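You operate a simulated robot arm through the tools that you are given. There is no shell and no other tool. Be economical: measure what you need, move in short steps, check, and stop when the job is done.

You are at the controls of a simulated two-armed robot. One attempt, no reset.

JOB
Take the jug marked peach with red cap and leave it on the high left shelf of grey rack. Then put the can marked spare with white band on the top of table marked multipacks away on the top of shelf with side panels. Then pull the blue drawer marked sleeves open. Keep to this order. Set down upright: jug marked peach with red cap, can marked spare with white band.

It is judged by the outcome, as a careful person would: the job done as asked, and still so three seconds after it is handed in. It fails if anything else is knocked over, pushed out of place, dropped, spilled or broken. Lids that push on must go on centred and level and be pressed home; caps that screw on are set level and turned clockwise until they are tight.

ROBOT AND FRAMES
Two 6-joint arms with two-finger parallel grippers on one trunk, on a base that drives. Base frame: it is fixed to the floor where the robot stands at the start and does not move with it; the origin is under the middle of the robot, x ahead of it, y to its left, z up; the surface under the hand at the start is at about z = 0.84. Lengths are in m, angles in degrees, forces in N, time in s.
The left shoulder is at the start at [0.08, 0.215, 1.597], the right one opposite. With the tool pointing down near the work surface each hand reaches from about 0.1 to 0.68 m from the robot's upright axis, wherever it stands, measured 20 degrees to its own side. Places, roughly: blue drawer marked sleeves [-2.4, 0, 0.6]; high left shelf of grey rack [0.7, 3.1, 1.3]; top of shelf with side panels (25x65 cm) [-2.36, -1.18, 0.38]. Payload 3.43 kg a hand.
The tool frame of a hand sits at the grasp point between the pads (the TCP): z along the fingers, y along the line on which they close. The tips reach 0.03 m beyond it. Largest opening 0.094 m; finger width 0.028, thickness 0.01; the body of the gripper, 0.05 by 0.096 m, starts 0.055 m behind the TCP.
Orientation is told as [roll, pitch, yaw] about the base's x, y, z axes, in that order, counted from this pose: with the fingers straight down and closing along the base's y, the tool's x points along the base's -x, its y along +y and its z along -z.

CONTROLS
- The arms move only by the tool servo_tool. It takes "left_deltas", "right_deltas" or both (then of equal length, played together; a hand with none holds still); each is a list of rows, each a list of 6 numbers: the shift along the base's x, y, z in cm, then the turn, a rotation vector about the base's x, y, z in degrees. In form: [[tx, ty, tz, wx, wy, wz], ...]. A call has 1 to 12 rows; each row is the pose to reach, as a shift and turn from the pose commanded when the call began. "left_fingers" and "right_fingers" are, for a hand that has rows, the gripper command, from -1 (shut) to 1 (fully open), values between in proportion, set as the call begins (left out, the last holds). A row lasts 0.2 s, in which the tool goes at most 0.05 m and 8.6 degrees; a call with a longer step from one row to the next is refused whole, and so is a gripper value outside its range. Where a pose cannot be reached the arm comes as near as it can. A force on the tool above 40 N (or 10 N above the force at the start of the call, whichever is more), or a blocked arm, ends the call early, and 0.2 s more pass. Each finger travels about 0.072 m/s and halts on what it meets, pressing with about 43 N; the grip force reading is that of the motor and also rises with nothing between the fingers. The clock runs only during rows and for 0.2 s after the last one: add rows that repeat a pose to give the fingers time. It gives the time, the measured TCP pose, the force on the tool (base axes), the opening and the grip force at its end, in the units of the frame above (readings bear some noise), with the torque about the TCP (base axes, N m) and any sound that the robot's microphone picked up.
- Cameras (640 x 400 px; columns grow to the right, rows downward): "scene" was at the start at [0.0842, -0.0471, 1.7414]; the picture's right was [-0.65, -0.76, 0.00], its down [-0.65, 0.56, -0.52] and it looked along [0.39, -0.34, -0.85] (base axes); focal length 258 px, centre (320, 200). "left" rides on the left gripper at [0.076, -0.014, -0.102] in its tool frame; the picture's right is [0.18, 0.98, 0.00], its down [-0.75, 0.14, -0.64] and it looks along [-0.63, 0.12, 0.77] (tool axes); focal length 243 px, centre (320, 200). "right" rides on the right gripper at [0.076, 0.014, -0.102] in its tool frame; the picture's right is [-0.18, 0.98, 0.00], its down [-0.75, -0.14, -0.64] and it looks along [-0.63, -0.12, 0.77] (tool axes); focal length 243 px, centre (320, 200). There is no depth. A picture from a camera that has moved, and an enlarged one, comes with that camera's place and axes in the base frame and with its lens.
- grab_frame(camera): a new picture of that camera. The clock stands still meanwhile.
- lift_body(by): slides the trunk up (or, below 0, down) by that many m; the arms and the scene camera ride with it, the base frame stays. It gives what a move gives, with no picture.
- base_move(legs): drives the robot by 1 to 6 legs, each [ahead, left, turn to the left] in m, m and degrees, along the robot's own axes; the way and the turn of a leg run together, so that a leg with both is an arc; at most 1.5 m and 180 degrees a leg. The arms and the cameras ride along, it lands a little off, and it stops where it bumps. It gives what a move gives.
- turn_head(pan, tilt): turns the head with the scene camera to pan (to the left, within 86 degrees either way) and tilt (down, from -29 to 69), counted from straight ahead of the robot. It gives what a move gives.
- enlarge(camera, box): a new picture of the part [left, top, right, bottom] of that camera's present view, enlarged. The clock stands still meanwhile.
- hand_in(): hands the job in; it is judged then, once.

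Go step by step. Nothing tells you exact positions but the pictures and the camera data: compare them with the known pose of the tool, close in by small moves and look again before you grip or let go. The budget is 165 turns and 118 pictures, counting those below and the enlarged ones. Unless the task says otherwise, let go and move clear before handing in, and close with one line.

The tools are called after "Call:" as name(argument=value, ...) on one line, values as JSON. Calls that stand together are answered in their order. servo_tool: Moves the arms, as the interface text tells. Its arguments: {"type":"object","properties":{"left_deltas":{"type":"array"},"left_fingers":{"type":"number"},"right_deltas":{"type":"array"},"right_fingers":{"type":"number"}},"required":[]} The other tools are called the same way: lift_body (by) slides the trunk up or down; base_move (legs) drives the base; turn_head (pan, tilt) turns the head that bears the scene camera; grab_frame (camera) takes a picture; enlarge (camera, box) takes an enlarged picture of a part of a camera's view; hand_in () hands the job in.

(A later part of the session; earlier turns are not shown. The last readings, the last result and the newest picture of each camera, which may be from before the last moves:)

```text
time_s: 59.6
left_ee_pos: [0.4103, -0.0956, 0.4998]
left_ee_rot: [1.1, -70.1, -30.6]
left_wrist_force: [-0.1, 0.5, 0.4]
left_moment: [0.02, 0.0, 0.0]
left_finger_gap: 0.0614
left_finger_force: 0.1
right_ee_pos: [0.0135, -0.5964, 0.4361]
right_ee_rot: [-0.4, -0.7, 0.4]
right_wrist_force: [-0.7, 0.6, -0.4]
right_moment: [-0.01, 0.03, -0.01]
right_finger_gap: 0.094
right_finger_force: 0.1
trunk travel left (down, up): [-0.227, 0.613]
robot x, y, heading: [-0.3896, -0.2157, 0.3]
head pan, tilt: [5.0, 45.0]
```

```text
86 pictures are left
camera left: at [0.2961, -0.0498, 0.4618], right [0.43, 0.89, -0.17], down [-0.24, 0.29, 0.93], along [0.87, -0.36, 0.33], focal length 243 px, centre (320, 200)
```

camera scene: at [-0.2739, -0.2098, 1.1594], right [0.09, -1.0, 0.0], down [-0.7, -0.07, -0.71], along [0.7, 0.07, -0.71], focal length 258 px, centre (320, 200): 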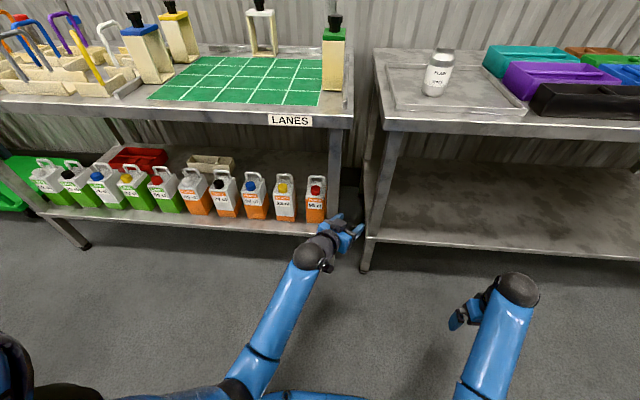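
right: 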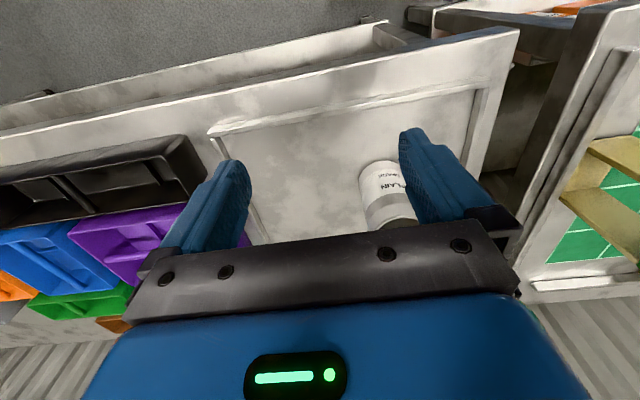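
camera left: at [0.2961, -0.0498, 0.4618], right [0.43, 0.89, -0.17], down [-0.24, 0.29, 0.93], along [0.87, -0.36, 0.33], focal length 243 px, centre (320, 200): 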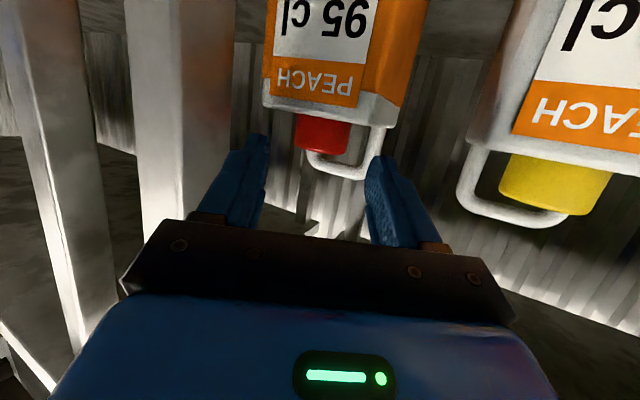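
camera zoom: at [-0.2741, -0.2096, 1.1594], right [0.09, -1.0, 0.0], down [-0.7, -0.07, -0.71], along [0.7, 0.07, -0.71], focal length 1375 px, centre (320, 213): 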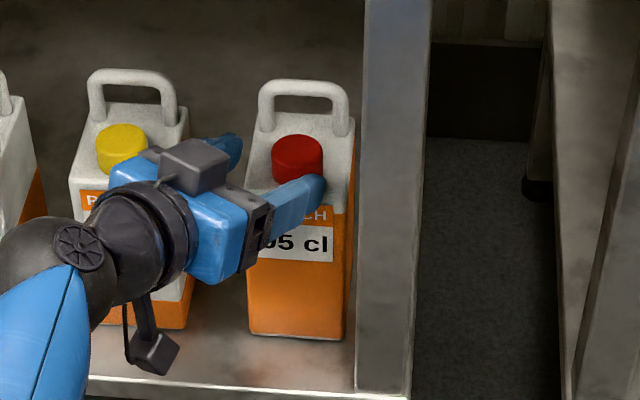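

The cap is centred at about (0.449, −0.1205, 0.474). I move in and grip the cap, only to slide the jug clear of the leg.

Call:
servo_tool(left_deltas=[[1.6, -1, -0.7, 0, 0, 0], [3.3, -2.1, -1.4, 0, 0, 0], [3.3, -2.1, -1.4, 0, 0, 0]])

Call:
grab_frame(camera="left")

```text
time_s: 60.4
left_ee_pos: [0.4458, -0.117, 0.4886]
left_ee_rot: [1.3, -70.3, -30.5]
left_wrist_force: [-0.2, -1.2, 10.0]
left_moment: [-0.4, -0.05, 0.14]
left_finger_gap: 0.0614
left_finger_force: 0.0
right_ee_pos: [0.0129, -0.5964, 0.437]
right_ee_rot: [-0.4, -0.9, 0.3]
right_wrist_force: [0.2, 0.5, -0.4]
right_moment: [-0.01, -0.02, -0.03]
right_finger_gap: 0.0941
right_finger_force: 0.0
trunk travel left (down, up): [-0.227, 0.613]
robot x, y, heading: [-0.3859, -0.2136, 0.5]
head pan, tilt: [5.0, 45.0]
```

```text
85 pictures are left
camera left: at [0.3307, -0.0707, 0.4505], right [0.43, 0.89, -0.17], down [-0.24, 0.29, 0.93], along [0.87, -0.36, 0.34], focal length 243 px, centre (320, 200)
```

left: 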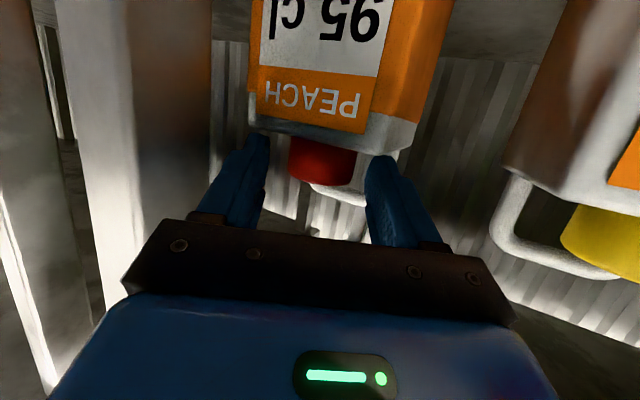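

A fingertip rests on the jug's shoulder (10 N up); I raise 7 mm and close on the cap.

Call:
servo_tool(left_deltas=[[0, 0, 0.7, 0, 0, 0], [0, 0, 0.7, 0, 0, 0]])

Call:
servo_tool(left_deltas=[[0, 0, 0, 0, 0, 0], [0, 0, 0, 0, 0, 0], [0, 0, 0, 0, 0, 0]], left_fingers=-1)

Call:
grab_frame(camera="left")

```text
time_s: 61.0
left_ee_pos: [0.4424, -0.1159, 0.4896]
left_ee_rot: [1.0, -70.0, -30.4]
left_wrist_force: [0.3, -0.7, -0.1]
left_moment: [0.0, -0.02, -0.02]
left_finger_gap: 0.0611
left_finger_force: 0.1
right_ee_pos: [0.0135, -0.5966, 0.4358]
right_ee_rot: [-0.4, -0.8, 0.4]
right_wrist_force: [-0.4, 0.3, -0.2]
right_moment: [-0.01, 0.01, -0.01]
right_finger_gap: 0.094
right_finger_force: 0.1
trunk travel left (down, up): [-0.227, 0.613]
robot x, y, heading: [-0.3885, -0.2141, 0.3]
head pan, tilt: [5.0, 45.0]
```

```text
time_s: 61.8
left_ee_pos: [0.4437, -0.116, 0.4906]
left_ee_rot: [1.1, -70.0, -30.3]
left_wrist_force: [-1.2, 1.0, 0.3]
left_moment: [0.17, 0.16, 0.13]
left_finger_gap: 0.037
left_finger_force: 42.6
right_ee_pos: [0.0135, -0.5965, 0.4365]
right_ee_rot: [-0.4, -0.8, 0.4]
right_wrist_force: [-0.3, 1.3, 0.8]
right_moment: [0.0, 0.01, 0.03]
right_finger_gap: 0.0942
right_finger_force: 0.1
trunk travel left (down, up): [-0.227, 0.613]
robot x, y, heading: [-0.3889, -0.2166, 0.5]
head pan, tilt: [5.0, 45.0]
```

```text
84 pictures are left
camera left: at [0.3291, -0.0696, 0.4538], right [0.43, 0.89, -0.17], down [-0.23, 0.29, 0.93], along [0.87, -0.36, 0.33], focal length 243 px, centre (320, 200)
```

left: 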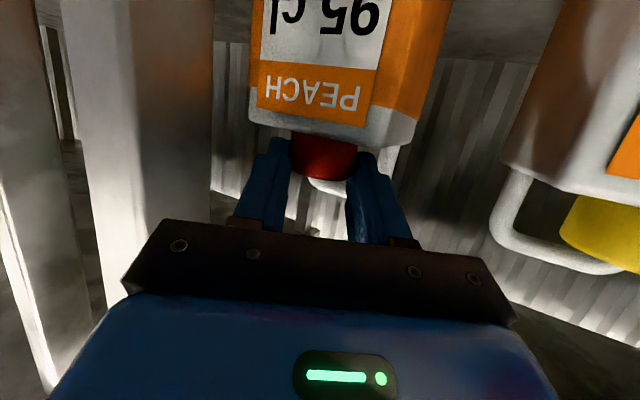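

Cap held. I slide the jug 3.5 cm toward the front and 1.7 cm left, with a tiny upward relief.

Call:
servo_tool(left_deltas=[[0, 0, 0.4, 0, 0, 0], [-1, 0.5, 0.4, 0, 0, 0], [-2, 1, 0.4, 0, 0, 0], [-3, 1.5, 0.4, 0, 0, 0], [-3.5, 1.7, 0.4, 0, 0, 0], [-3.5, 1.7, 0.4, 0, 0, 0]])

Call:
enlarge(camera="scene", box=[260, 160, 380, 235])

Call:
grab_frame(camera="left")

```text
time_s: 63.2
left_ee_pos: [0.4093, -0.0981, 0.4949]
left_ee_rot: [0.8, -70.0, -30.2]
left_wrist_force: [-0.5, -0.6, -12.1]
left_moment: [0.08, 0.38, 0.01]
left_finger_gap: 0.037
left_finger_force: 43.2
right_ee_pos: [0.0155, -0.5974, 0.4352]
right_ee_rot: [-0.4, -0.6, 0.4]
right_wrist_force: [-0.8, 0.1, -0.7]
right_moment: [0.0, 0.03, 0.0]
right_finger_gap: 0.0943
right_finger_force: 0.0
trunk travel left (down, up): [-0.227, 0.613]
robot x, y, heading: [-0.3878, -0.2174, 0.1]
head pan, tilt: [5.0, 45.0]
```

```text
5.33 times, centred on (320, 198) of scene
camera zoom: at [-0.2721, -0.2095, 1.1591], right [0.09, -1.0, 0.0], down [-0.71, -0.07, -0.71], along [0.7, 0.07, -0.71], focal length 1375 px, centre (320, 213)
```

zoom: 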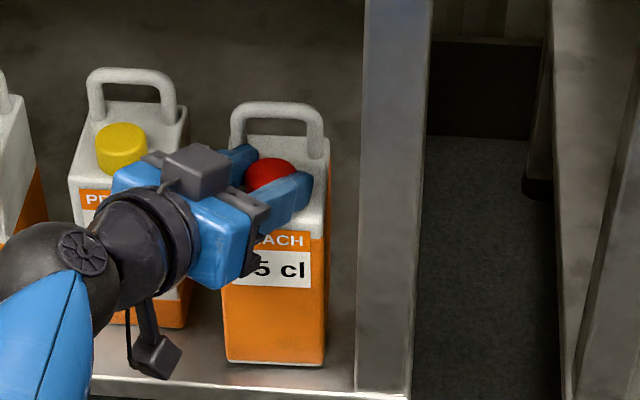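

```text
82 pictures are left
camera left: at [0.2948, -0.0519, 0.4581], right [0.43, 0.89, -0.17], down [-0.23, 0.29, 0.93], along [0.87, -0.36, 0.33], focal length 243 px, centre (320, 200)
```

left: 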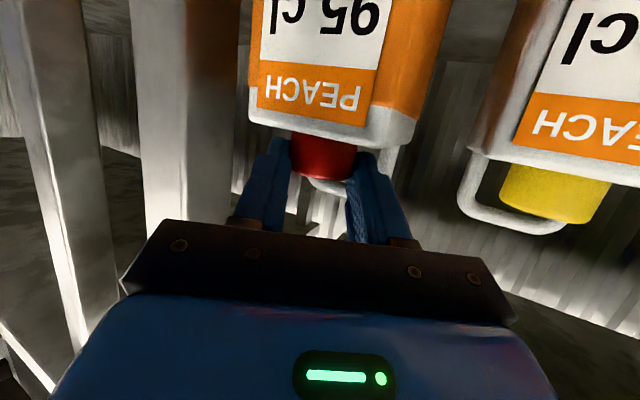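

The whole 12 N jug hangs firmly and upright from the cap, so I keep this grip. I lift 2 cm more and draw it straight out toward the robot.

Call:
servo_tool(left_deltas=[[0, 0, 1, 0, 0, 0], [0, 0, 2, 0, 0, 0], [-2, 0, 2.5, 0, 0, 0], [-4, 0, 3, 0, 0, 0], [-6, 0, 3, 0, 0, 0], [-8, 0, 3, 0, 0, 0], [-10, 0, 3, 0, 0, 0], [-12, 0, 3, 0, 0, 0], [-14, 0, 3, 0, 0, 0], [-16, 0, 3, 0, 0, 0], [-18, 0, 3, 0, 0, 0], [-18, 0, 3, 0, 0, 0]])

Call:
grab_frame(camera="scene")

```text
time_s: 65.8
left_ee_pos: [0.2284, -0.0968, 0.5266]
left_ee_rot: [0.9, -69.9, -30.2]
left_wrist_force: [-0.1, 0.3, -10.3]
left_moment: [0.09, 0.39, 0.01]
left_finger_gap: 0.0369
left_finger_force: 43.0
right_ee_pos: [0.0141, -0.5957, 0.4365]
right_ee_rot: [-0.4, -0.5, 0.3]
right_wrist_force: [0.2, -0.7, -0.3]
right_moment: [0.01, 0.02, 0.02]
right_finger_gap: 0.0938
right_finger_force: 0.0
trunk travel left (down, up): [-0.227, 0.613]
robot x, y, heading: [-0.3905, -0.2187, 0.5]
head pan, tilt: [5.0, 45.0]
```

```text
81 pictures are left
camera scene: at [-0.2724, -0.2096, 1.1592], right [0.09, -1.0, 0.0], down [-0.71, -0.07, -0.71], along [0.7, 0.07, -0.71], focal length 258 px, centre (320, 200)
```

scene: 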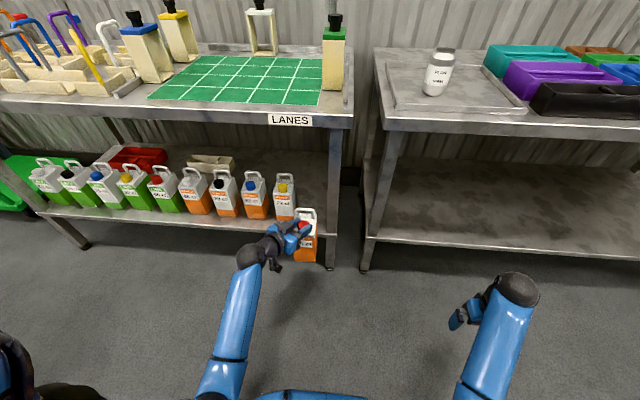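

Jug is out. I back off slightly, raise the trunk, and tuck the right hand toward the middle.

Call:
base_move(legs=[[-0.1, -0.08, 0]])

Call:
lift_body(by=0.3)

Call:
lift_body(by=0.3)

Call:
servo_tool(right_deltas=[[0, 4, 0, 0, 0, 0], [0, 8, 0, 0, 0, 0], [0, 12, 0, 0, 0, 0], [0, 16, 0, 0, 0, 0], [0, 16, 0, 0, 0, 0]])

Call:
grab_frame(camera="scene")

```text
time_s: 67.0
left_ee_pos: [0.1295, -0.1788, 0.5276]
left_ee_rot: [1.1, -70.0, -30.7]
left_wrist_force: [-0.4, -0.4, -11.4]
left_moment: [0.11, 0.42, 0.03]
left_finger_gap: 0.0368
left_finger_force: 43.2
right_ee_pos: [-0.0869, -0.679, 0.4351]
right_ee_rot: [-0.4, -0.7, 0.1]
right_wrist_force: [-0.3, 0.4, -0.7]
right_moment: [0.01, 0.0, 0.03]
right_finger_gap: 0.094
right_finger_force: 0.1
trunk travel left (down, up): [-0.227, 0.613]
robot x, y, heading: [-0.4871, -0.296, 0.1]
head pan, tilt: [5.0, 45.0]
```

```text
time_s: 70.0
left_ee_pos: [0.1301, -0.1792, 0.826]
left_ee_rot: [0.9, -69.8, -30.5]
left_wrist_force: [0.2, 0.0, -9.9]
left_moment: [0.06, 0.37, -0.01]
left_finger_gap: 0.037
left_finger_force: 43.3
right_ee_pos: [-0.0858, -0.6763, 0.7357]
right_ee_rot: [-0.4, -0.6, 0.1]
right_wrist_force: [-0.1, -0.1, -0.3]
right_moment: [-0.01, -0.02, 0.04]
right_finger_gap: 0.0938
right_finger_force: 0.1
trunk travel left (down, up): [-0.527, 0.313]
robot x, y, heading: [-0.4871, -0.2951, -0.1]
head pan, tilt: [5.0, 45.0]
```

```text
time_s: 73.0
left_ee_pos: [0.1311, -0.1804, 1.1254]
left_ee_rot: [0.9, -69.9, -30.5]
left_wrist_force: [0.3, 0.5, -10.9]
left_moment: [0.07, 0.41, -0.01]
left_finger_gap: 0.0371
left_finger_force: 43.0
right_ee_pos: [-0.0851, -0.6778, 1.0357]
right_ee_rot: [-0.4, -0.6, 0.0]
right_wrist_force: [0.7, 0.1, -0.3]
right_moment: [-0.02, -0.01, 0.01]
right_finger_gap: 0.0938
right_finger_force: 0.1
trunk travel left (down, up): [-0.827, 0.013]
robot x, y, heading: [-0.4874, -0.2958, 0.2]
head pan, tilt: [5.0, 45.0]
```

```text
time_s: 74.2
left_ee_pos: [0.1318, -0.1803, 1.1259]
left_ee_rot: [0.9, -69.8, -30.5]
left_wrist_force: [0.0, -0.4, -10.3]
left_moment: [0.16, 0.4, -0.01]
left_finger_gap: 0.0367
left_finger_force: 43.5
right_ee_pos: [-0.0854, -0.5177, 1.0335]
right_ee_rot: [-0.4, -0.9, 0.1]
right_wrist_force: [0.4, -0.5, 0.7]
right_moment: [0.0, 0.03, -0.01]
right_finger_gap: 0.0939
right_finger_force: 0.1
right hand out of reach, approached as far as the arm can: row 2, 4, 5
trunk travel left (down, up): [-0.827, 0.013]
robot x, y, heading: [-0.4837, -0.2962, 0.1]
head pan, tilt: [5.0, 45.0]
```

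```text
80 pictures are left
camera scene: at [-0.3706, -0.2899, 1.7592], right [0.09, -1.0, 0.0], down [-0.71, -0.06, -0.71], along [0.7, 0.06, -0.71], focal length 258 px, centre (320, 200)
```

scene: 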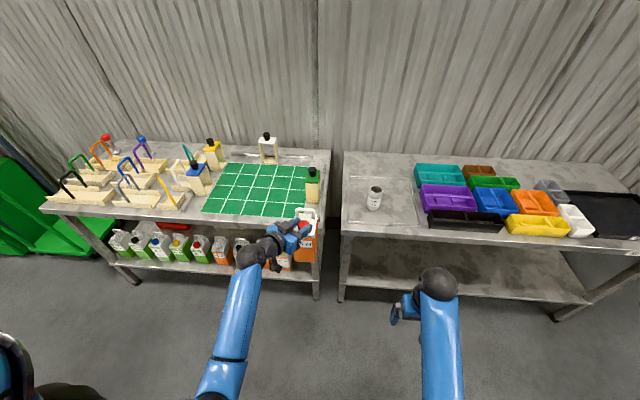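

Jug carried upright. I turn left in place, then check the corridor between the tables.

Call:
base_move(legs=[[0, 0, 45], [0, 0, 45]])

Call:
turn_head(pan=-15, tilt=35)

Call:
grab_frame(camera="scene")

```text
time_s: 78.8
left_ee_pos: [-0.6239, 0.3191, 1.1262]
left_ee_rot: [0.8, -69.8, 61.5]
left_wrist_force: [0.5, 0.5, -11.2]
left_moment: [-0.4, 0.07, -0.01]
left_finger_gap: 0.0369
left_finger_force: 43.3
right_ee_pos: [-0.2754, 0.1127, 1.0323]
right_ee_rot: [-0.4, -1.0, 92.2]
right_wrist_force: [-0.1, 0.4, 0.1]
right_moment: [-0.04, -0.03, -0.04]
right_finger_gap: 0.0939
right_finger_force: 0.1
trunk travel left (down, up): [-0.827, 0.013]
robot x, y, heading: [-0.4852, -0.2966, 92.5]
head pan, tilt: [5.0, 45.0]
```

```text
time_s: 79.7
left_ee_pos: [-0.6234, 0.3185, 1.1257]
left_ee_rot: [0.8, -69.8, 61.6]
left_wrist_force: [0.3, -0.4, -10.7]
left_moment: [-0.41, 0.09, 0.03]
left_finger_gap: 0.0368
left_finger_force: 43.1
right_ee_pos: [-0.2777, 0.1123, 1.0323]
right_ee_rot: [-0.4, -0.9, 92.0]
right_wrist_force: [0.4, -0.3, 0.2]
right_moment: [0.03, 0.0, -0.01]
right_finger_gap: 0.0938
right_finger_force: 0.1
trunk travel left (down, up): [-0.827, 0.013]
robot x, y, heading: [-0.4866, -0.2913, 92.1]
head pan, tilt: [-15.0, 35.0]
```

```text
79 pictures are left
camera scene: at [-0.466, -0.1795, 1.774], right [0.97, -0.22, 0.0], down [-0.13, -0.56, -0.82], along [0.18, 0.8, -0.57], focal length 258 px, centre (320, 200)
```

scene: 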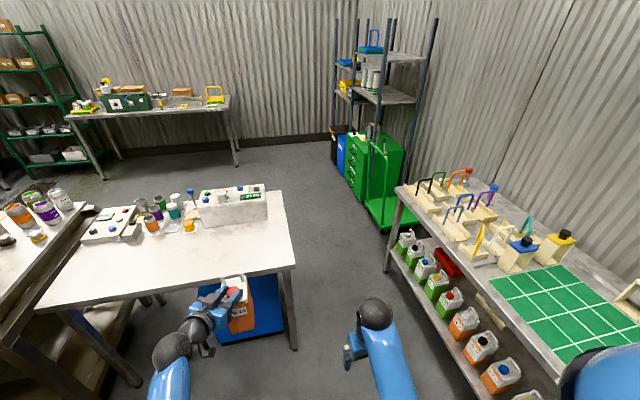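

Corridor between tables spans x −0.40..0.35; I centre on x≈−0.02 and drive through to the open floor.

Call:
base_move(legs=[[0, -0.46, -2.1], [0.9, 0, 0], [0.95, 0, 0], [0.6, 0.35, 0]])

Call:
turn_head(pan=-45, tilt=25)

Call:
grab_frame(camera="scene")

```text
time_s: 95.0
left_ee_pos: [-0.4602, 2.8087, 1.1266]
left_ee_rot: [1.0, -70.0, 59.0]
left_wrist_force: [0.2, -1.1, -10.3]
left_moment: [-0.43, 0.11, 0.04]
left_finger_gap: 0.0367
left_finger_force: 42.7
right_ee_pos: [-0.1222, 2.5897, 1.0334]
right_ee_rot: [-0.4, -0.9, 89.7]
right_wrist_force: [-0.1, 0.4, -0.6]
right_moment: [-0.02, 0.03, 0.0]
right_finger_gap: 0.0939
right_finger_force: 0.0
trunk travel left (down, up): [-0.827, 0.013]
robot x, y, heading: [-0.3504, 2.1899, 90.0]
head pan, tilt: [-15.0, 35.0]
```

```text
time_s: 95.9
left_ee_pos: [-0.4615, 2.8105, 1.1249]
left_ee_rot: [0.7, -69.9, 59.4]
left_wrist_force: [0.5, -0.3, -11.0]
left_moment: [-0.41, 0.1, 0.02]
left_finger_gap: 0.0367
left_finger_force: 42.9
right_ee_pos: [-0.1226, 2.5917, 1.0329]
right_ee_rot: [-0.5, -0.9, 89.6]
right_wrist_force: [-0.9, 0.6, 0.1]
right_moment: [0.02, 0.01, 0.02]
right_finger_gap: 0.0943
right_finger_force: 0.1
trunk travel left (down, up): [-0.827, 0.013]
robot x, y, heading: [-0.3533, 2.1931, 89.8]
head pan, tilt: [-45.0, 25.0]
```

```text
78 pictures are left
camera scene: at [-0.2827, 2.2867, 1.7898], right [0.7, -0.71, 0.0], down [-0.3, -0.3, -0.91], along [0.64, 0.64, -0.42], focal length 258 px, centre (320, 200)
```

scene: 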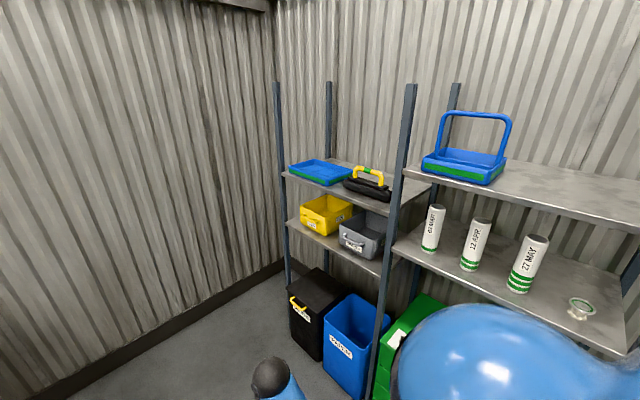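

I see the upper left shelf (about y 2.75–3.46, x 0.55–1.0, z≈1.3) with a blue and a black tray on it. I turn to face it and look at the free space.

Call:
base_move(legs=[[0, 0, -90], [0, 0.75, 0]])

Call:
turn_head(pan=0, tilt=25)

Call:
grab_frame(camera="scene")

Call:
enlarge(camera="scene", box=[200, 80, 440, 230])

```text
time_s: 103.7
left_ee_pos: [0.2775, 3.0313, 1.1252]
left_ee_rot: [1.0, -69.8, -31.5]
left_wrist_force: [-1.7, -0.3, -10.5]
left_moment: [0.11, 0.37, 0.0]
left_finger_gap: 0.0367
left_finger_force: 43.7
right_ee_pos: [0.0548, 2.6958, 1.031]
right_ee_rot: [-0.4, -0.9, -0.9]
right_wrist_force: [0.4, -0.8, -0.5]
right_moment: [0.05, -0.01, 0.03]
right_finger_gap: 0.0938
right_finger_force: 0.1
trunk travel left (down, up): [-0.827, 0.013]
robot x, y, heading: [-0.3403, 2.9255, -0.8]
head pan, tilt: [-45.0, 25.0]
```

```text
time_s: 104.8
left_ee_pos: [0.2781, 3.0334, 1.127]
left_ee_rot: [0.8, -69.8, -31.2]
left_wrist_force: [0.0, -1.0, -10.7]
left_moment: [0.13, 0.4, 0.01]
left_finger_gap: 0.0367
left_finger_force: 43.2
right_ee_pos: [0.0552, 2.6969, 1.0341]
right_ee_rot: [-0.4, -0.9, -0.9]
right_wrist_force: [0.8, -0.8, -0.3]
right_moment: [-0.01, -0.04, -0.03]
right_finger_gap: 0.0939
right_finger_force: 0.0
trunk travel left (down, up): [-0.827, 0.013]
robot x, y, heading: [-0.3442, 2.9274, -0.7]
head pan, tilt: [0.0, 25.0]
```

```text
77 pictures are left
camera scene: at [-0.2151, 2.9234, 1.7898], right [-0.01, -1.0, 0.0], down [-0.42, 0.01, -0.91], along [0.91, -0.01, -0.42], focal length 258 px, centre (320, 200)
```

scene: 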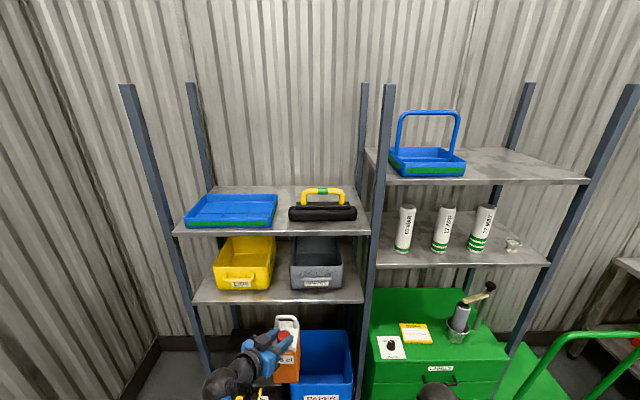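

```text
2.67 times, centred on (320, 155) of scene
camera zoom: at [-0.2151, 2.9234, 1.7898], right [-0.01, -1.0, 0.0], down [-0.42, 0.01, -0.91], along [0.91, -0.01, -0.42], focal length 687 px, centre (320, 320)
```

zoom: 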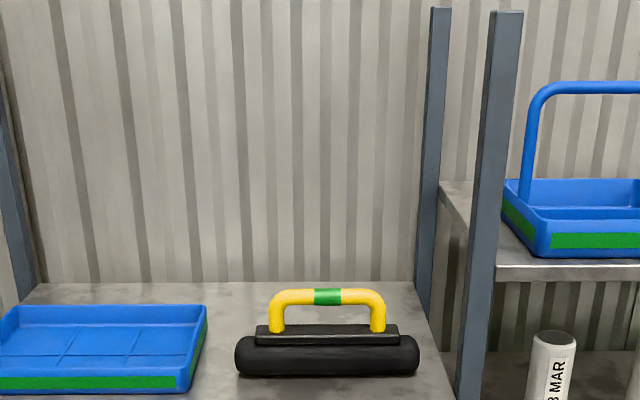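

The trays leave only the rear strip (x≈0.80–1.0) wide enough for the jug; I'll pass over the trays and set it behind, at about (0.89, 3.05). First I raise the jug and tuck the right hand back.

Call:
servo_tool(left_deltas=[[0, 0, 4, 0, 0, 0], [0, 0, 8, 0, 0, 0], [0, 0, 12, 0, 0, 0], [0, 0, 16, 0, 0, 0], [0, 0, 20, 0, 0, 0], [0, 0, 24, 0, 0, 0], [0, 0, 28, 0, 0, 0], [0, 0, 32, 0, 0, 0], [0, 0, 36, 0, 0, 0]], right_deltas=[[-2, -1, -1, 0, 0, 0], [-4, -2, -2, 0, 0, 0], [-6, -3, -3, 0, 0, 0], [-8, -4, -4, 0, 0, 0], [-10, -5, -5, 0, 0, 0], [-12, -5, -6, 0, 0, 0], [-14, -5, -7, 0, 0, 0], [-15, -5, -8, 0, 0, 0], [-15, -5, -8, 0, 0, 0]])

Call:
grab_frame(camera="scene")

```text
time_s: 106.8
left_ee_pos: [0.2777, 3.0319, 1.4858]
left_ee_rot: [0.6, -69.6, -31.2]
left_wrist_force: [-0.4, 0.6, -10.7]
left_moment: [0.11, 0.4, -0.03]
left_finger_gap: 0.0369
left_finger_force: 43.0
right_ee_pos: [-0.0961, 2.6482, 0.9531]
right_ee_rot: [-0.3, -0.9, -0.8]
right_wrist_force: [-0.5, -0.4, 0.1]
right_moment: [0.01, -0.01, 0.03]
right_finger_gap: 0.0941
right_finger_force: 0.1
trunk travel left (down, up): [-0.827, 0.013]
robot x, y, heading: [-0.3415, 2.9275, -1.0]
head pan, tilt: [0.0, 25.0]
```

```text
75 pictures are left
camera scene: at [-0.2151, 2.9227, 1.7897], right [-0.01, -1.0, 0.0], down [-0.42, 0.01, -0.91], along [0.91, -0.01, -0.42], focal length 258 px, centre (320, 200)
```

scene: 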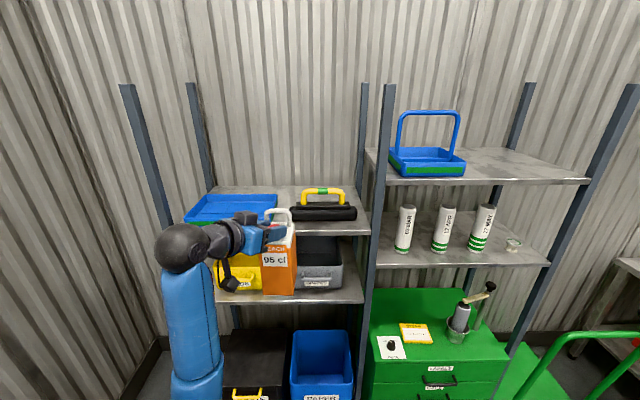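

Next I raise to about z 1.65, then inspect before driving over the trays.

Call:
servo_tool(left_deltas=[[0, 0, 4, 0, 0, 0], [0, 0, 8, 0, 0, 0], [0, 0, 12, 0, 0, 0], [0, 0, 16, 0, 0, 0], [0, 0, 16, 0, 0, 0]])

Call:
lift_body(by=0.012)

Call:
base_move(legs=[[0.2, 0.0, 1]])

Call:
grab_frame(camera="scene")

```text
time_s: 108.0
left_ee_pos: [0.2779, 3.0305, 1.6472]
left_ee_rot: [0.6, -69.8, -31.2]
left_wrist_force: [-1.0, 0.6, -10.2]
left_moment: [0.13, 0.4, 0.03]
left_finger_gap: 0.0368
left_finger_force: 43.2
right_ee_pos: [-0.0972, 2.6488, 0.9537]
right_ee_rot: [-0.3, -0.8, -0.8]
right_wrist_force: [-0.3, 0.1, 0.3]
right_moment: [0.0, -0.03, 0.02]
right_finger_gap: 0.094
right_finger_force: 0.0
trunk travel left (down, up): [-0.827, 0.013]
robot x, y, heading: [-0.3406, 2.9281, -0.9]
head pan, tilt: [0.0, 25.0]
```

```text
time_s: 108.7
left_ee_pos: [0.2776, 3.0313, 1.6588]
left_ee_rot: [0.8, -69.7, -31.3]
left_wrist_force: [0.2, 0.0, -10.6]
left_moment: [0.09, 0.37, 0.02]
left_finger_gap: 0.0369
left_finger_force: 43.3
right_ee_pos: [-0.0963, 2.6474, 0.9667]
right_ee_rot: [-0.4, -0.9, -0.8]
right_wrist_force: [-0.1, -0.4, -0.3]
right_moment: [0.0, 0.02, -0.01]
right_finger_gap: 0.094
right_finger_force: 0.1
trunk travel left (down, up): [-0.839, 0.001]
robot x, y, heading: [-0.3407, 2.9293, -1.2]
head pan, tilt: [0.0, 25.0]
```

```text
time_s: 110.2
left_ee_pos: [0.4699, 3.0388, 1.6606]
left_ee_rot: [1.1, -70.0, -30.8]
left_wrist_force: [-0.8, 0.2, -11.3]
left_moment: [0.14, 0.44, 0.03]
left_finger_gap: 0.0367
left_finger_force: 43.0
right_ee_pos: [0.103, 2.6504, 0.967]
right_ee_rot: [-0.4, -1.1, -0.1]
right_wrist_force: [-0.2, 0.4, 1.0]
right_moment: [0.01, 0.0, -0.02]
right_finger_gap: 0.0942
right_finger_force: 0.1
trunk travel left (down, up): [-0.839, 0.001]
robot x, y, heading: [-0.1437, 2.9251, -0.2]
head pan, tilt: [0.0, 25.0]
```

```text
74 pictures are left
camera scene: at [-0.0227, 2.9235, 1.8022], right [0.0, -1.0, 0.0], down [-0.42, 0.0, -0.91], along [0.91, 0.0, -0.42], focal length 258 px, centre (320, 200)
```

scene: 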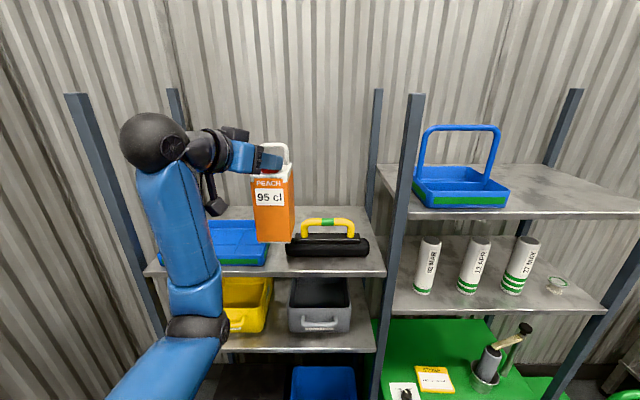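

Clearance above the trays looks good. I drive forward 25 cm slowly and check.

Call:
base_move(legs=[[0.25, 0.0, 0]])

Call:
grab_frame(camera="scene")

Call:
grab_frame(camera="left")

```text
time_s: 112.0
left_ee_pos: [0.7137, 3.0354, 1.6616]
left_ee_rot: [1.1, -70.0, -31.0]
left_wrist_force: [-1.2, 0.6, -10.0]
left_moment: [0.15, 0.44, 0.02]
left_finger_gap: 0.0368
left_finger_force: 43.1
right_ee_pos: [0.3451, 2.6496, 0.9669]
right_ee_rot: [-0.4, -1.1, -0.2]
right_wrist_force: [0.0, -0.1, -0.1]
right_moment: [0.02, -0.05, 0.01]
right_finger_gap: 0.0943
right_finger_force: 0.1
trunk travel left (down, up): [-0.839, 0.001]
robot x, y, heading: [0.0997, 2.9249, -0.3]
head pan, tilt: [0.0, 25.0]
```

```text
73 pictures are left
camera scene: at [0.2196, 2.9225, 1.8024], right [0.0, -1.0, 0.0], down [-0.42, 0.0, -0.91], along [0.91, 0.0, -0.42], focal length 258 px, centre (320, 200)
```

scene: 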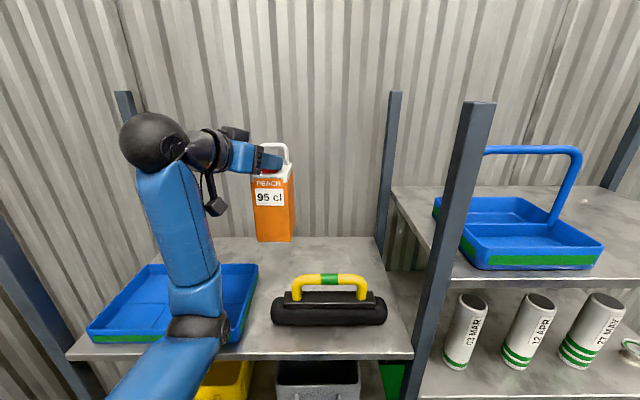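

```text
72 pictures are left
camera left: at [0.5991, 3.0841, 1.6235], right [0.44, 0.88, -0.17], down [-0.23, 0.29, 0.93], along [0.87, -0.37, 0.33], focal length 243 px, centre (320, 200)
```

left: 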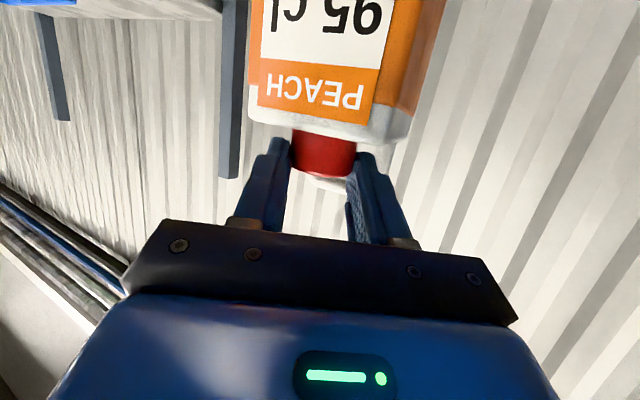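

Rear space confirmed free (x 0.72–0.99 behind the black tray). I extend the hand to TCP (0.84, 3.01) then descend to just above the shelf.

Call:
servo_tool(left_deltas=[[3, -0.6, 0, 0, 0, 0], [6, -1.2, 0, 0, 0, 0], [9, -1.9, 0, 0, 0, 0], [12.5, -2.5, 0, 0, 0, 0], [12.5, -2.5, -3, 0, 0, 0], [12.5, -2.5, -6, 0, 0, 0], [12.5, -2.5, -9, 0, 0, 0], [12.5, -2.5, -12, 0, 0, 0], [12.5, -2.5, -14, 0, 0, 0], [12.5, -2.5, -14, 0, 0, 0]])

Call:
grab_frame(camera="scene")

Call:
grab_frame(camera="left")

```text
time_s: 114.2
left_ee_pos: [0.8398, 3.0076, 1.523]
left_ee_rot: [1.5, -70.1, -31.5]
left_wrist_force: [1.0, 0.4, -11.1]
left_moment: [0.13, 0.39, 0.05]
left_finger_gap: 0.0369
left_finger_force: 43.2
right_ee_pos: [0.3467, 2.6471, 0.9676]
right_ee_rot: [-0.3, -1.1, -0.2]
right_wrist_force: [-0.2, 0.6, 0.0]
right_moment: [-0.01, 0.04, -0.01]
right_finger_gap: 0.0942
right_finger_force: 0.0
trunk travel left (down, up): [-0.839, 0.001]
robot x, y, heading: [0.098, 2.9234, -0.3]
head pan, tilt: [0.0, 25.0]
```

```text
71 pictures are left
camera scene: at [0.2214, 2.9203, 1.8026], right [0.0, -1.0, 0.0], down [-0.42, 0.0, -0.91], along [0.91, 0.0, -0.42], focal length 258 px, centre (320, 200)
```

scene: 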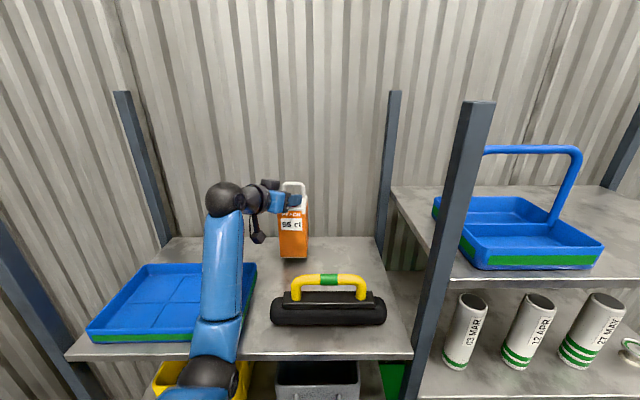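

```text
70 pictures are left
camera left: at [0.7256, 3.0557, 1.4844], right [0.44, 0.88, -0.16], down [-0.23, 0.29, 0.93], along [0.87, -0.37, 0.33], focal length 243 px, centre (320, 200)
```

left: 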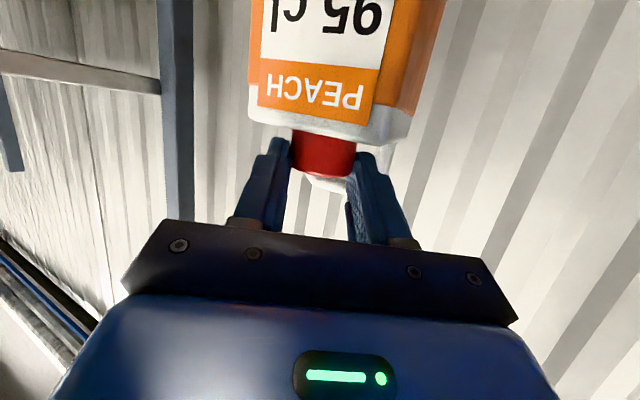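

About 3.5 cm remain. I lower gently.

Call:
servo_tool(left_deltas=[[0, 0, -0.7, 0, 0, 0], [0, 0, -1.4, 0, 0, 0], [0, 0, -2.1, 0, 0, 0], [0, 0, -2.6, 0, 0, 0], [0, 0, -2.6, 0, 0, 0]])

Call:
enlarge(camera="scene", box=[240, 170, 360, 270])

```text
time_s: 115.4
left_ee_pos: [0.8298, 3.0049, 1.5015]
left_ee_rot: [2.4, -70.4, -32.3]
left_wrist_force: [0.2, 0.2, -9.9]
left_moment: [0.11, 0.46, -0.02]
left_finger_gap: 0.0365
left_finger_force: 43.1
right_ee_pos: [0.3393, 2.6473, 0.9673]
right_ee_rot: [-0.3, -1.5, -0.2]
right_wrist_force: [1.0, -0.1, -1.1]
right_moment: [0.01, 0.02, -0.02]
right_finger_gap: 0.0941
right_finger_force: 0.1
trunk travel left (down, up): [-0.839, 0.001]
robot x, y, heading: [0.0991, 2.9273, -0.2]
head pan, tilt: [0.0, 25.0]
```

```text
4.00 times, centred on (300, 220) of scene
camera zoom: at [0.2088, 2.9179, 1.8034], right [0.0, -1.0, 0.0], down [-0.41, 0.0, -0.91], along [0.91, 0.0, -0.41], focal length 1031 px, centre (400, 120)
```

zoom: 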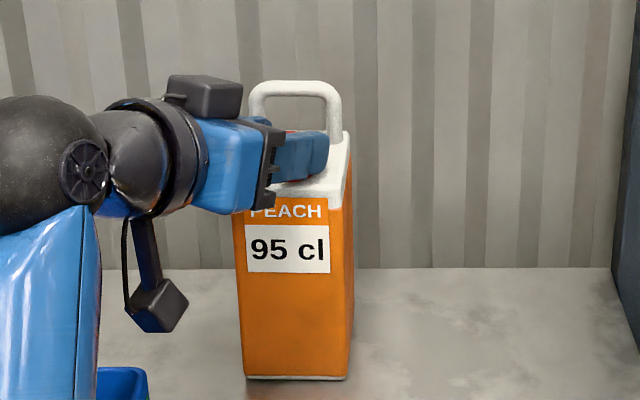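

The body was nudged back about 1 cm with no load at the wrist, so the arm's link probably touches the shelf edge. I raise back and look lower.

Call:
servo_tool(left_deltas=[[0, 0, 1.3, 0, 0, 0], [0, 0, 2.6, 0, 0, 0], [0, 0, 2.6, 0, 0, 0]])

Call:
turn_head(pan=25, tilt=50)

Call:
grab_frame(camera="scene")

```text
time_s: 116.2
left_ee_pos: [0.8409, 3.0097, 1.517]
left_ee_rot: [0.8, -69.7, -30.8]
left_wrist_force: [-1.0, -0.3, -9.9]
left_moment: [0.1, 0.49, 0.03]
left_finger_gap: 0.0367
left_finger_force: 43.1
right_ee_pos: [0.3475, 2.6488, 0.9656]
right_ee_rot: [-0.5, -0.9, -0.2]
right_wrist_force: [0.4, 0.2, -0.5]
right_moment: [0.03, 0.01, 0.0]
right_finger_gap: 0.0939
right_finger_force: 0.1
trunk travel left (down, up): [-0.839, 0.001]
robot x, y, heading: [0.0998, 2.9245, -0.2]
head pan, tilt: [0.0, 25.0]
```

```text
time_s: 117.1
left_ee_pos: [0.8447, 3.0107, 1.5181]
left_ee_rot: [0.8, -69.9, -30.8]
left_wrist_force: [0.6, 0.7, -10.4]
left_moment: [0.12, 0.38, 0.0]
left_finger_gap: 0.0371
left_finger_force: 43.2
right_ee_pos: [0.3481, 2.6486, 0.9659]
right_ee_rot: [-0.4, -0.9, -0.2]
right_wrist_force: [-0.4, -0.2, -0.5]
right_moment: [-0.01, -0.01, 0.0]
right_finger_gap: 0.0938
right_finger_force: 0.2
trunk travel left (down, up): [-0.839, 0.001]
robot x, y, heading: [0.0983, 2.9233, -0.2]
head pan, tilt: [25.0, 50.0]
```

```text
68 pictures are left
camera scene: at [0.2042, 2.9549, 1.7645], right [0.42, -0.91, 0.0], down [-0.7, -0.32, -0.64], along [0.58, 0.27, -0.77], focal length 258 px, centre (320, 200)
```

scene: 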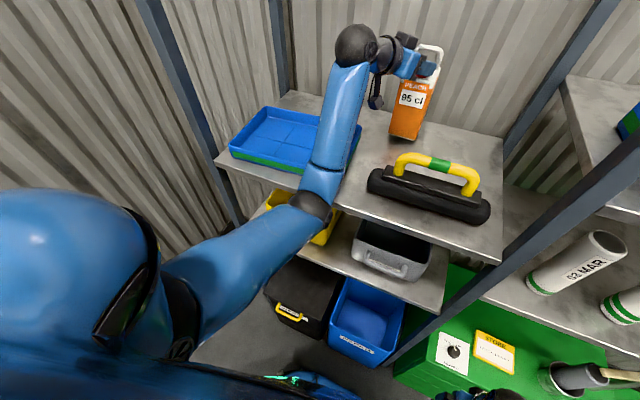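

The elbow sits at the upper shelf's front edge. I raise, back the base off 13 cm, and reach further out so the elbow rises and stays clear.

Call:
servo_tool(left_deltas=[[0, 0, 3, 0, 0, 0], [0, 0, 6, 0, 0, 0], [0, 0, 9, 0, 0, 0], [0, 0, 12, 0, 0, 0], [0, 0, 14, 0, 0, 0], [0, 0, 14, 0, 0, 0]])

Call:
base_move(legs=[[-0.13, 0, 0]])

Call:
servo_tool(left_deltas=[[3, 0, 0, 0, 0, 0], [6, 0, 0, 0, 0, 0], [9, 0, 0, 0, 0, 0], [12, 0, 0, 0, 0, 0], [13, 0, 0, 0, 0, 0], [13, 0, -2, 0, 0, 0], [13, 0, -4, 0, 0, 0], [13, 0, -6, 0, 0, 0], [13, 0, -8, 0, 0, 0], [13, 0, -10, 0, 0, 0], [13, 0, -12, 0, 0, 0], [13, 0, -12, 0, 0, 0]])

Call:
grab_frame(camera="scene")

```text
time_s: 118.5
left_ee_pos: [0.8464, 3.0124, 1.6579]
left_ee_rot: [0.7, -69.8, -30.6]
left_wrist_force: [-0.5, -0.4, -11.1]
left_moment: [0.12, 0.4, 0.0]
left_finger_gap: 0.0367
left_finger_force: 43.1
right_ee_pos: [0.3483, 2.6493, 0.9657]
right_ee_rot: [-0.4, -1.0, -0.2]
right_wrist_force: [-0.1, -0.4, 0.7]
right_moment: [0.03, -0.03, 0.03]
right_finger_gap: 0.094
right_finger_force: 0.1
trunk travel left (down, up): [-0.839, 0.001]
robot x, y, heading: [0.0999, 2.9266, -0.3]
head pan, tilt: [25.0, 50.0]
```

```text
time_s: 119.8
left_ee_pos: [0.7323, 3.0123, 1.6505]
left_ee_rot: [0.0, -69.3, -30.1]
left_wrist_force: [0.7, -0.7, -11.9]
left_moment: [0.09, 0.3, 0.01]
left_finger_gap: 0.0367
left_finger_force: 42.9
right_ee_pos: [0.229, 2.6481, 0.9633]
right_ee_rot: [-0.4, -0.3, -0.2]
right_wrist_force: [1.0, -0.6, -0.1]
right_moment: [0.03, 0.06, -0.03]
right_finger_gap: 0.0942
right_finger_force: 0.0
trunk travel left (down, up): [-0.839, 0.001]
robot x, y, heading: [-0.0257, 2.9275, -0.3]
head pan, tilt: [25.0, 50.0]
```

```text
time_s: 122.4
left_ee_pos: [0.8491, 3.0129, 1.5356]
left_ee_rot: [0.7, -69.7, -30.8]
left_wrist_force: [-0.3, 0.7, -10.7]
left_moment: [0.11, 0.4, 0.0]
left_finger_gap: 0.037
left_finger_force: 42.3
right_ee_pos: [0.2242, 2.649, 0.9664]
right_ee_rot: [-0.4, -0.9, -0.1]
right_wrist_force: [0.4, -0.8, -0.1]
right_moment: [0.04, -0.02, 0.02]
right_finger_gap: 0.0939
right_finger_force: 0.1
trunk travel left (down, up): [-0.839, 0.001]
robot x, y, heading: [-0.0246, 2.9319, -0.3]
head pan, tilt: [25.0, 50.0]
```

```text
67 pictures are left
camera scene: at [0.0797, 2.9554, 1.7643], right [0.42, -0.91, 0.0], down [-0.7, -0.32, -0.64], along [0.58, 0.27, -0.77], focal length 258 px, centre (320, 200)
```

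scene: 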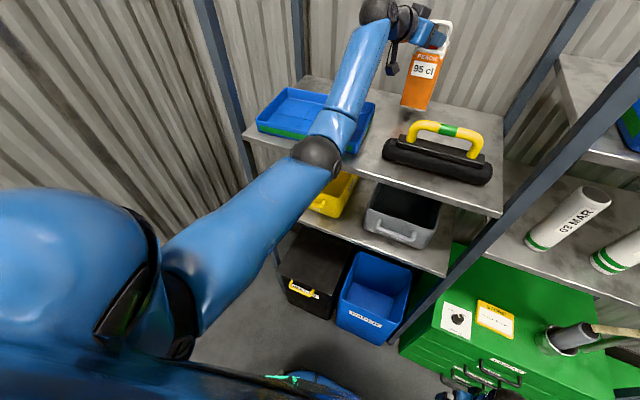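

Elbow is now just in front of the edge but still low. I back another 8 cm, keep the arm straighter, aiming at TCP x≈0.81 (still behind the black tray).

Call:
base_move(legs=[[-0.08, 0, 0]])

Call:
servo_tool(left_deltas=[[2, 0, 0, 0, 0, 0], [4.5, 0, 0, 0, 0, 0], [4.5, 0, -1.2, 0, 0, 0], [4.5, 0, -1.2, 0, 0, 0]])

Call:
grab_frame(camera="scene")

```text
time_s: 123.5
left_ee_pos: [0.7899, 3.0128, 1.5227]
left_ee_rot: [-0.5, -68.9, -29.7]
left_wrist_force: [2.7, 0.3, -12.3]
left_moment: [0.1, 0.26, -0.04]
left_finger_gap: 0.0369
left_finger_force: 43.7
right_ee_pos: [0.1553, 2.6494, 0.962]
right_ee_rot: [-0.4, -0.3, -0.4]
right_wrist_force: [0.6, 0.0, 0.1]
right_moment: [0.0, 0.08, 0.02]
right_finger_gap: 0.0942
right_finger_force: 0.0
trunk travel left (down, up): [-0.839, 0.001]
robot x, y, heading: [-0.106, 2.9232, -0.4]
head pan, tilt: [25.0, 50.0]
```

```text
time_s: 124.5
left_ee_pos: [0.8153, 3.012, 1.5229]
left_ee_rot: [0.6, -69.7, -30.5]
left_wrist_force: [-1.2, -0.7, -10.8]
left_moment: [0.12, 0.43, 0.02]
left_finger_gap: 0.0369
left_finger_force: 42.6
right_ee_pos: [0.1446, 2.651, 0.9663]
right_ee_rot: [-0.4, -1.1, -0.4]
right_wrist_force: [1.2, -0.3, 0.4]
right_moment: [0.01, -0.04, -0.02]
right_finger_gap: 0.0941
right_finger_force: 0.0
trunk travel left (down, up): [-0.839, 0.001]
robot x, y, heading: [-0.0997, 2.9225, -0.3]
head pan, tilt: [25.0, 50.0]
```

```text
66 pictures are left
camera scene: at [-0.0014, 2.9566, 1.7644], right [0.42, -0.91, 0.0], down [-0.7, -0.32, -0.64], along [0.58, 0.27, -0.77], focal length 258 px, centre (320, 200)
```

scene: 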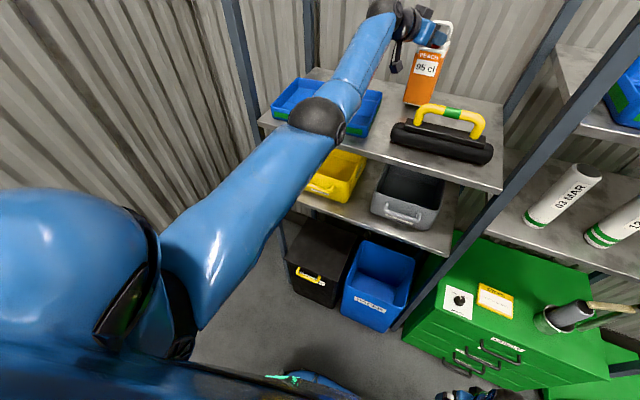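

Elbow is now clearly higher. I lower gently toward contact.

Call:
servo_tool(left_deltas=[[0, 0, -0.6, 0, 0, 0], [0, 0, -1.2, 0, 0, 0], [0, 0, -1.8, 0, 0, 0], [0, 0, -2.4, 0, 0, 0], [0, 0, -2.4, 0, 0, 0]])

Call:
turn_head(pan=0, tilt=25)

Call:
enlarge(camera="scene", box=[220, 140, 380, 260])

```text
time_s: 125.7
left_ee_pos: [0.814, 3.0115, 1.5027]
left_ee_rot: [1.2, -70.2, -31.1]
left_wrist_force: [0.4, -0.6, 8.0]
left_moment: [-0.54, -1.35, 0.14]
left_finger_gap: 0.0369
left_finger_force: 43.2
right_ee_pos: [0.1439, 2.6498, 0.9669]
right_ee_rot: [-0.4, -1.1, -0.3]
right_wrist_force: [-0.2, -0.4, 0.3]
right_moment: [0.01, 0.03, 0.03]
right_finger_gap: 0.0936
right_finger_force: 0.0
trunk travel left (down, up): [-0.839, 0.001]
robot x, y, heading: [-0.1028, 2.9223, -0.2]
head pan, tilt: [25.0, 50.0]
```

```text
time_s: 126.5
left_ee_pos: [0.8134, 3.0134, 1.5023]
left_ee_rot: [1.3, -70.1, -31.1]
left_wrist_force: [9.1, 0.8, 21.4]
left_moment: [-0.59, -1.11, 0.16]
left_finger_gap: 0.0369
left_finger_force: 42.5
right_ee_pos: [0.1418, 2.6491, 0.9667]
right_ee_rot: [-0.4, -1.1, -0.4]
right_wrist_force: [0.5, 0.2, 0.9]
right_moment: [0.03, 0.02, 0.0]
right_finger_gap: 0.094
right_finger_force: 0.1
trunk travel left (down, up): [-0.839, 0.001]
robot x, y, heading: [-0.1017, 2.9292, -0.2]
head pan, tilt: [0.0, 25.0]
```

```text
3.33 times, centred on (300, 200) of scene
camera zoom: at [0.0185, 2.9228, 1.8023], right [-0.01, -1.0, 0.0], down [-0.42, 0.0, -0.91], along [0.91, -0.01, -0.42], focal length 859 px, centre (387, 200)
```

zoom: 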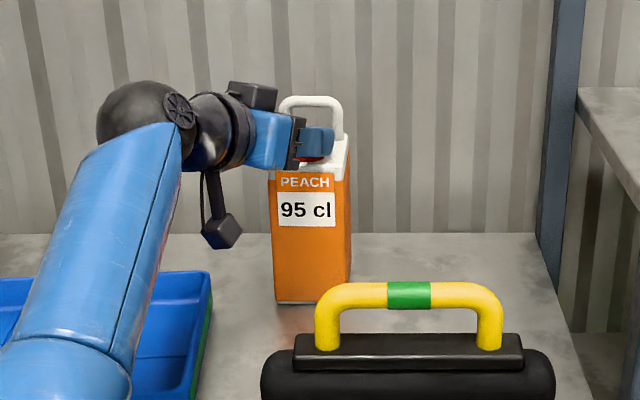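

Jug is on the shelf (wrist now loaded upward). I relax the push by 3 mm, then open.

Call:
servo_tool(left_deltas=[[0, 0, 0.4, 0, 0, 0], [0, 0, 0.4, 0, 0, 0]])

```text
time_s: 127.2
left_ee_pos: [0.8129, 3.0114, 1.5011]
left_ee_rot: [0.8, -69.7, -30.9]
left_wrist_force: [6.8, 0.0, 15.0]
left_moment: [-0.45, -1.3, 0.15]
left_finger_gap: 0.0368
left_finger_force: 43.0
right_ee_pos: [0.1423, 2.6497, 0.9658]
right_ee_rot: [-0.4, -0.9, -0.3]
right_wrist_force: [-0.3, -0.1, 1.1]
right_moment: [0.02, 0.0, -0.01]
right_finger_gap: 0.0941
right_finger_force: 0.0
trunk travel left (down, up): [-0.839, 0.001]
robot x, y, heading: [-0.1039, 2.9262, -0.5]
head pan, tilt: [0.0, 25.0]
```

Call:
servo_tool(left_deltas=[[0, 0, 0.5, 0, 0, 0], [0, 0, 0.5, 0, 0, 0]])

```text
time_s: 127.8
left_ee_pos: [0.813, 3.0133, 1.5018]
left_ee_rot: [0.3, -69.2, -30.5]
left_wrist_force: [-1.9, -0.5, -3.3]
left_moment: [-0.09, 0.17, -0.01]
left_finger_gap: 0.037
left_finger_force: 43.2
right_ee_pos: [0.1428, 2.6494, 0.966]
right_ee_rot: [-0.4, -1.0, -0.2]
right_wrist_force: [-0.3, 0.0, -0.1]
right_moment: [-0.02, 0.03, 0.01]
right_finger_gap: 0.094
right_finger_force: 0.1
trunk travel left (down, up): [-0.839, 0.001]
robot x, y, heading: [-0.1049, 2.9241, -0.4]
head pan, tilt: [0.0, 25.0]
```

Nearly neutral and resting. I open to clear the cap, hold, then look.

Call:
servo_tool(left_deltas=[[0, 0, 0, 0, 0, 0], [0, 0, 0, 0, 0, 0], [0, 0, 0, 0, 0, 0]], left_fingers=0.35)

Call:
enlarge(camera="scene", box=[220, 140, 380, 260])

Call:
grab_frame(camera="left")

```text
time_s: 128.6
left_ee_pos: [0.8144, 3.0126, 1.5065]
left_ee_rot: [0.7, -69.7, -30.8]
left_wrist_force: [-0.2, 0.8, 0.2]
left_moment: [-0.02, -0.05, -0.01]
left_finger_gap: 0.0633
left_finger_force: 0.1
right_ee_pos: [0.1434, 2.6499, 0.9663]
right_ee_rot: [-0.5, -1.0, -0.3]
right_wrist_force: [0.1, 0.2, -0.6]
right_moment: [0.0, -0.01, -0.01]
right_finger_gap: 0.0939
right_finger_force: 0.1
trunk travel left (down, up): [-0.839, 0.001]
robot x, y, heading: [-0.101, 2.9244, -0.3]
head pan, tilt: [0.0, 25.0]
```

```text
3.33 times, centred on (300, 200) of scene
camera zoom: at [0.0211, 2.923, 1.8019], right [-0.01, -1.0, 0.0], down [-0.42, 0.0, -0.91], along [0.91, -0.01, -0.42], focal length 859 px, centre (387, 200)
```

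zoom: 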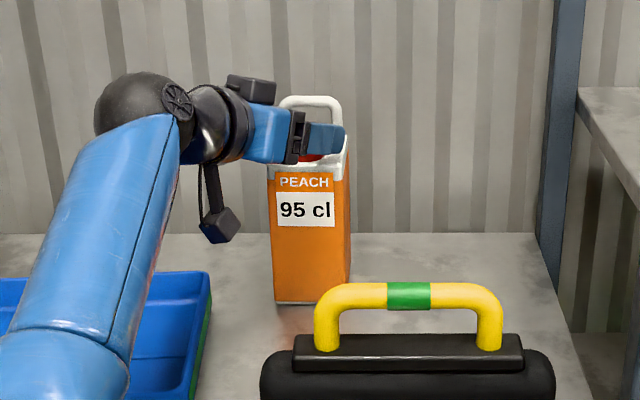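

```text
63 pictures are left
camera left: at [0.6995, 3.0605, 1.4699], right [0.44, 0.88, -0.17], down [-0.22, 0.29, 0.93], along [0.87, -0.37, 0.32], focal length 243 px, centre (320, 200)
```

left: 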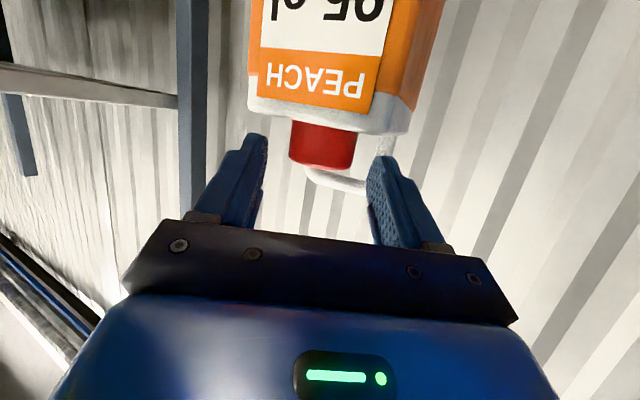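

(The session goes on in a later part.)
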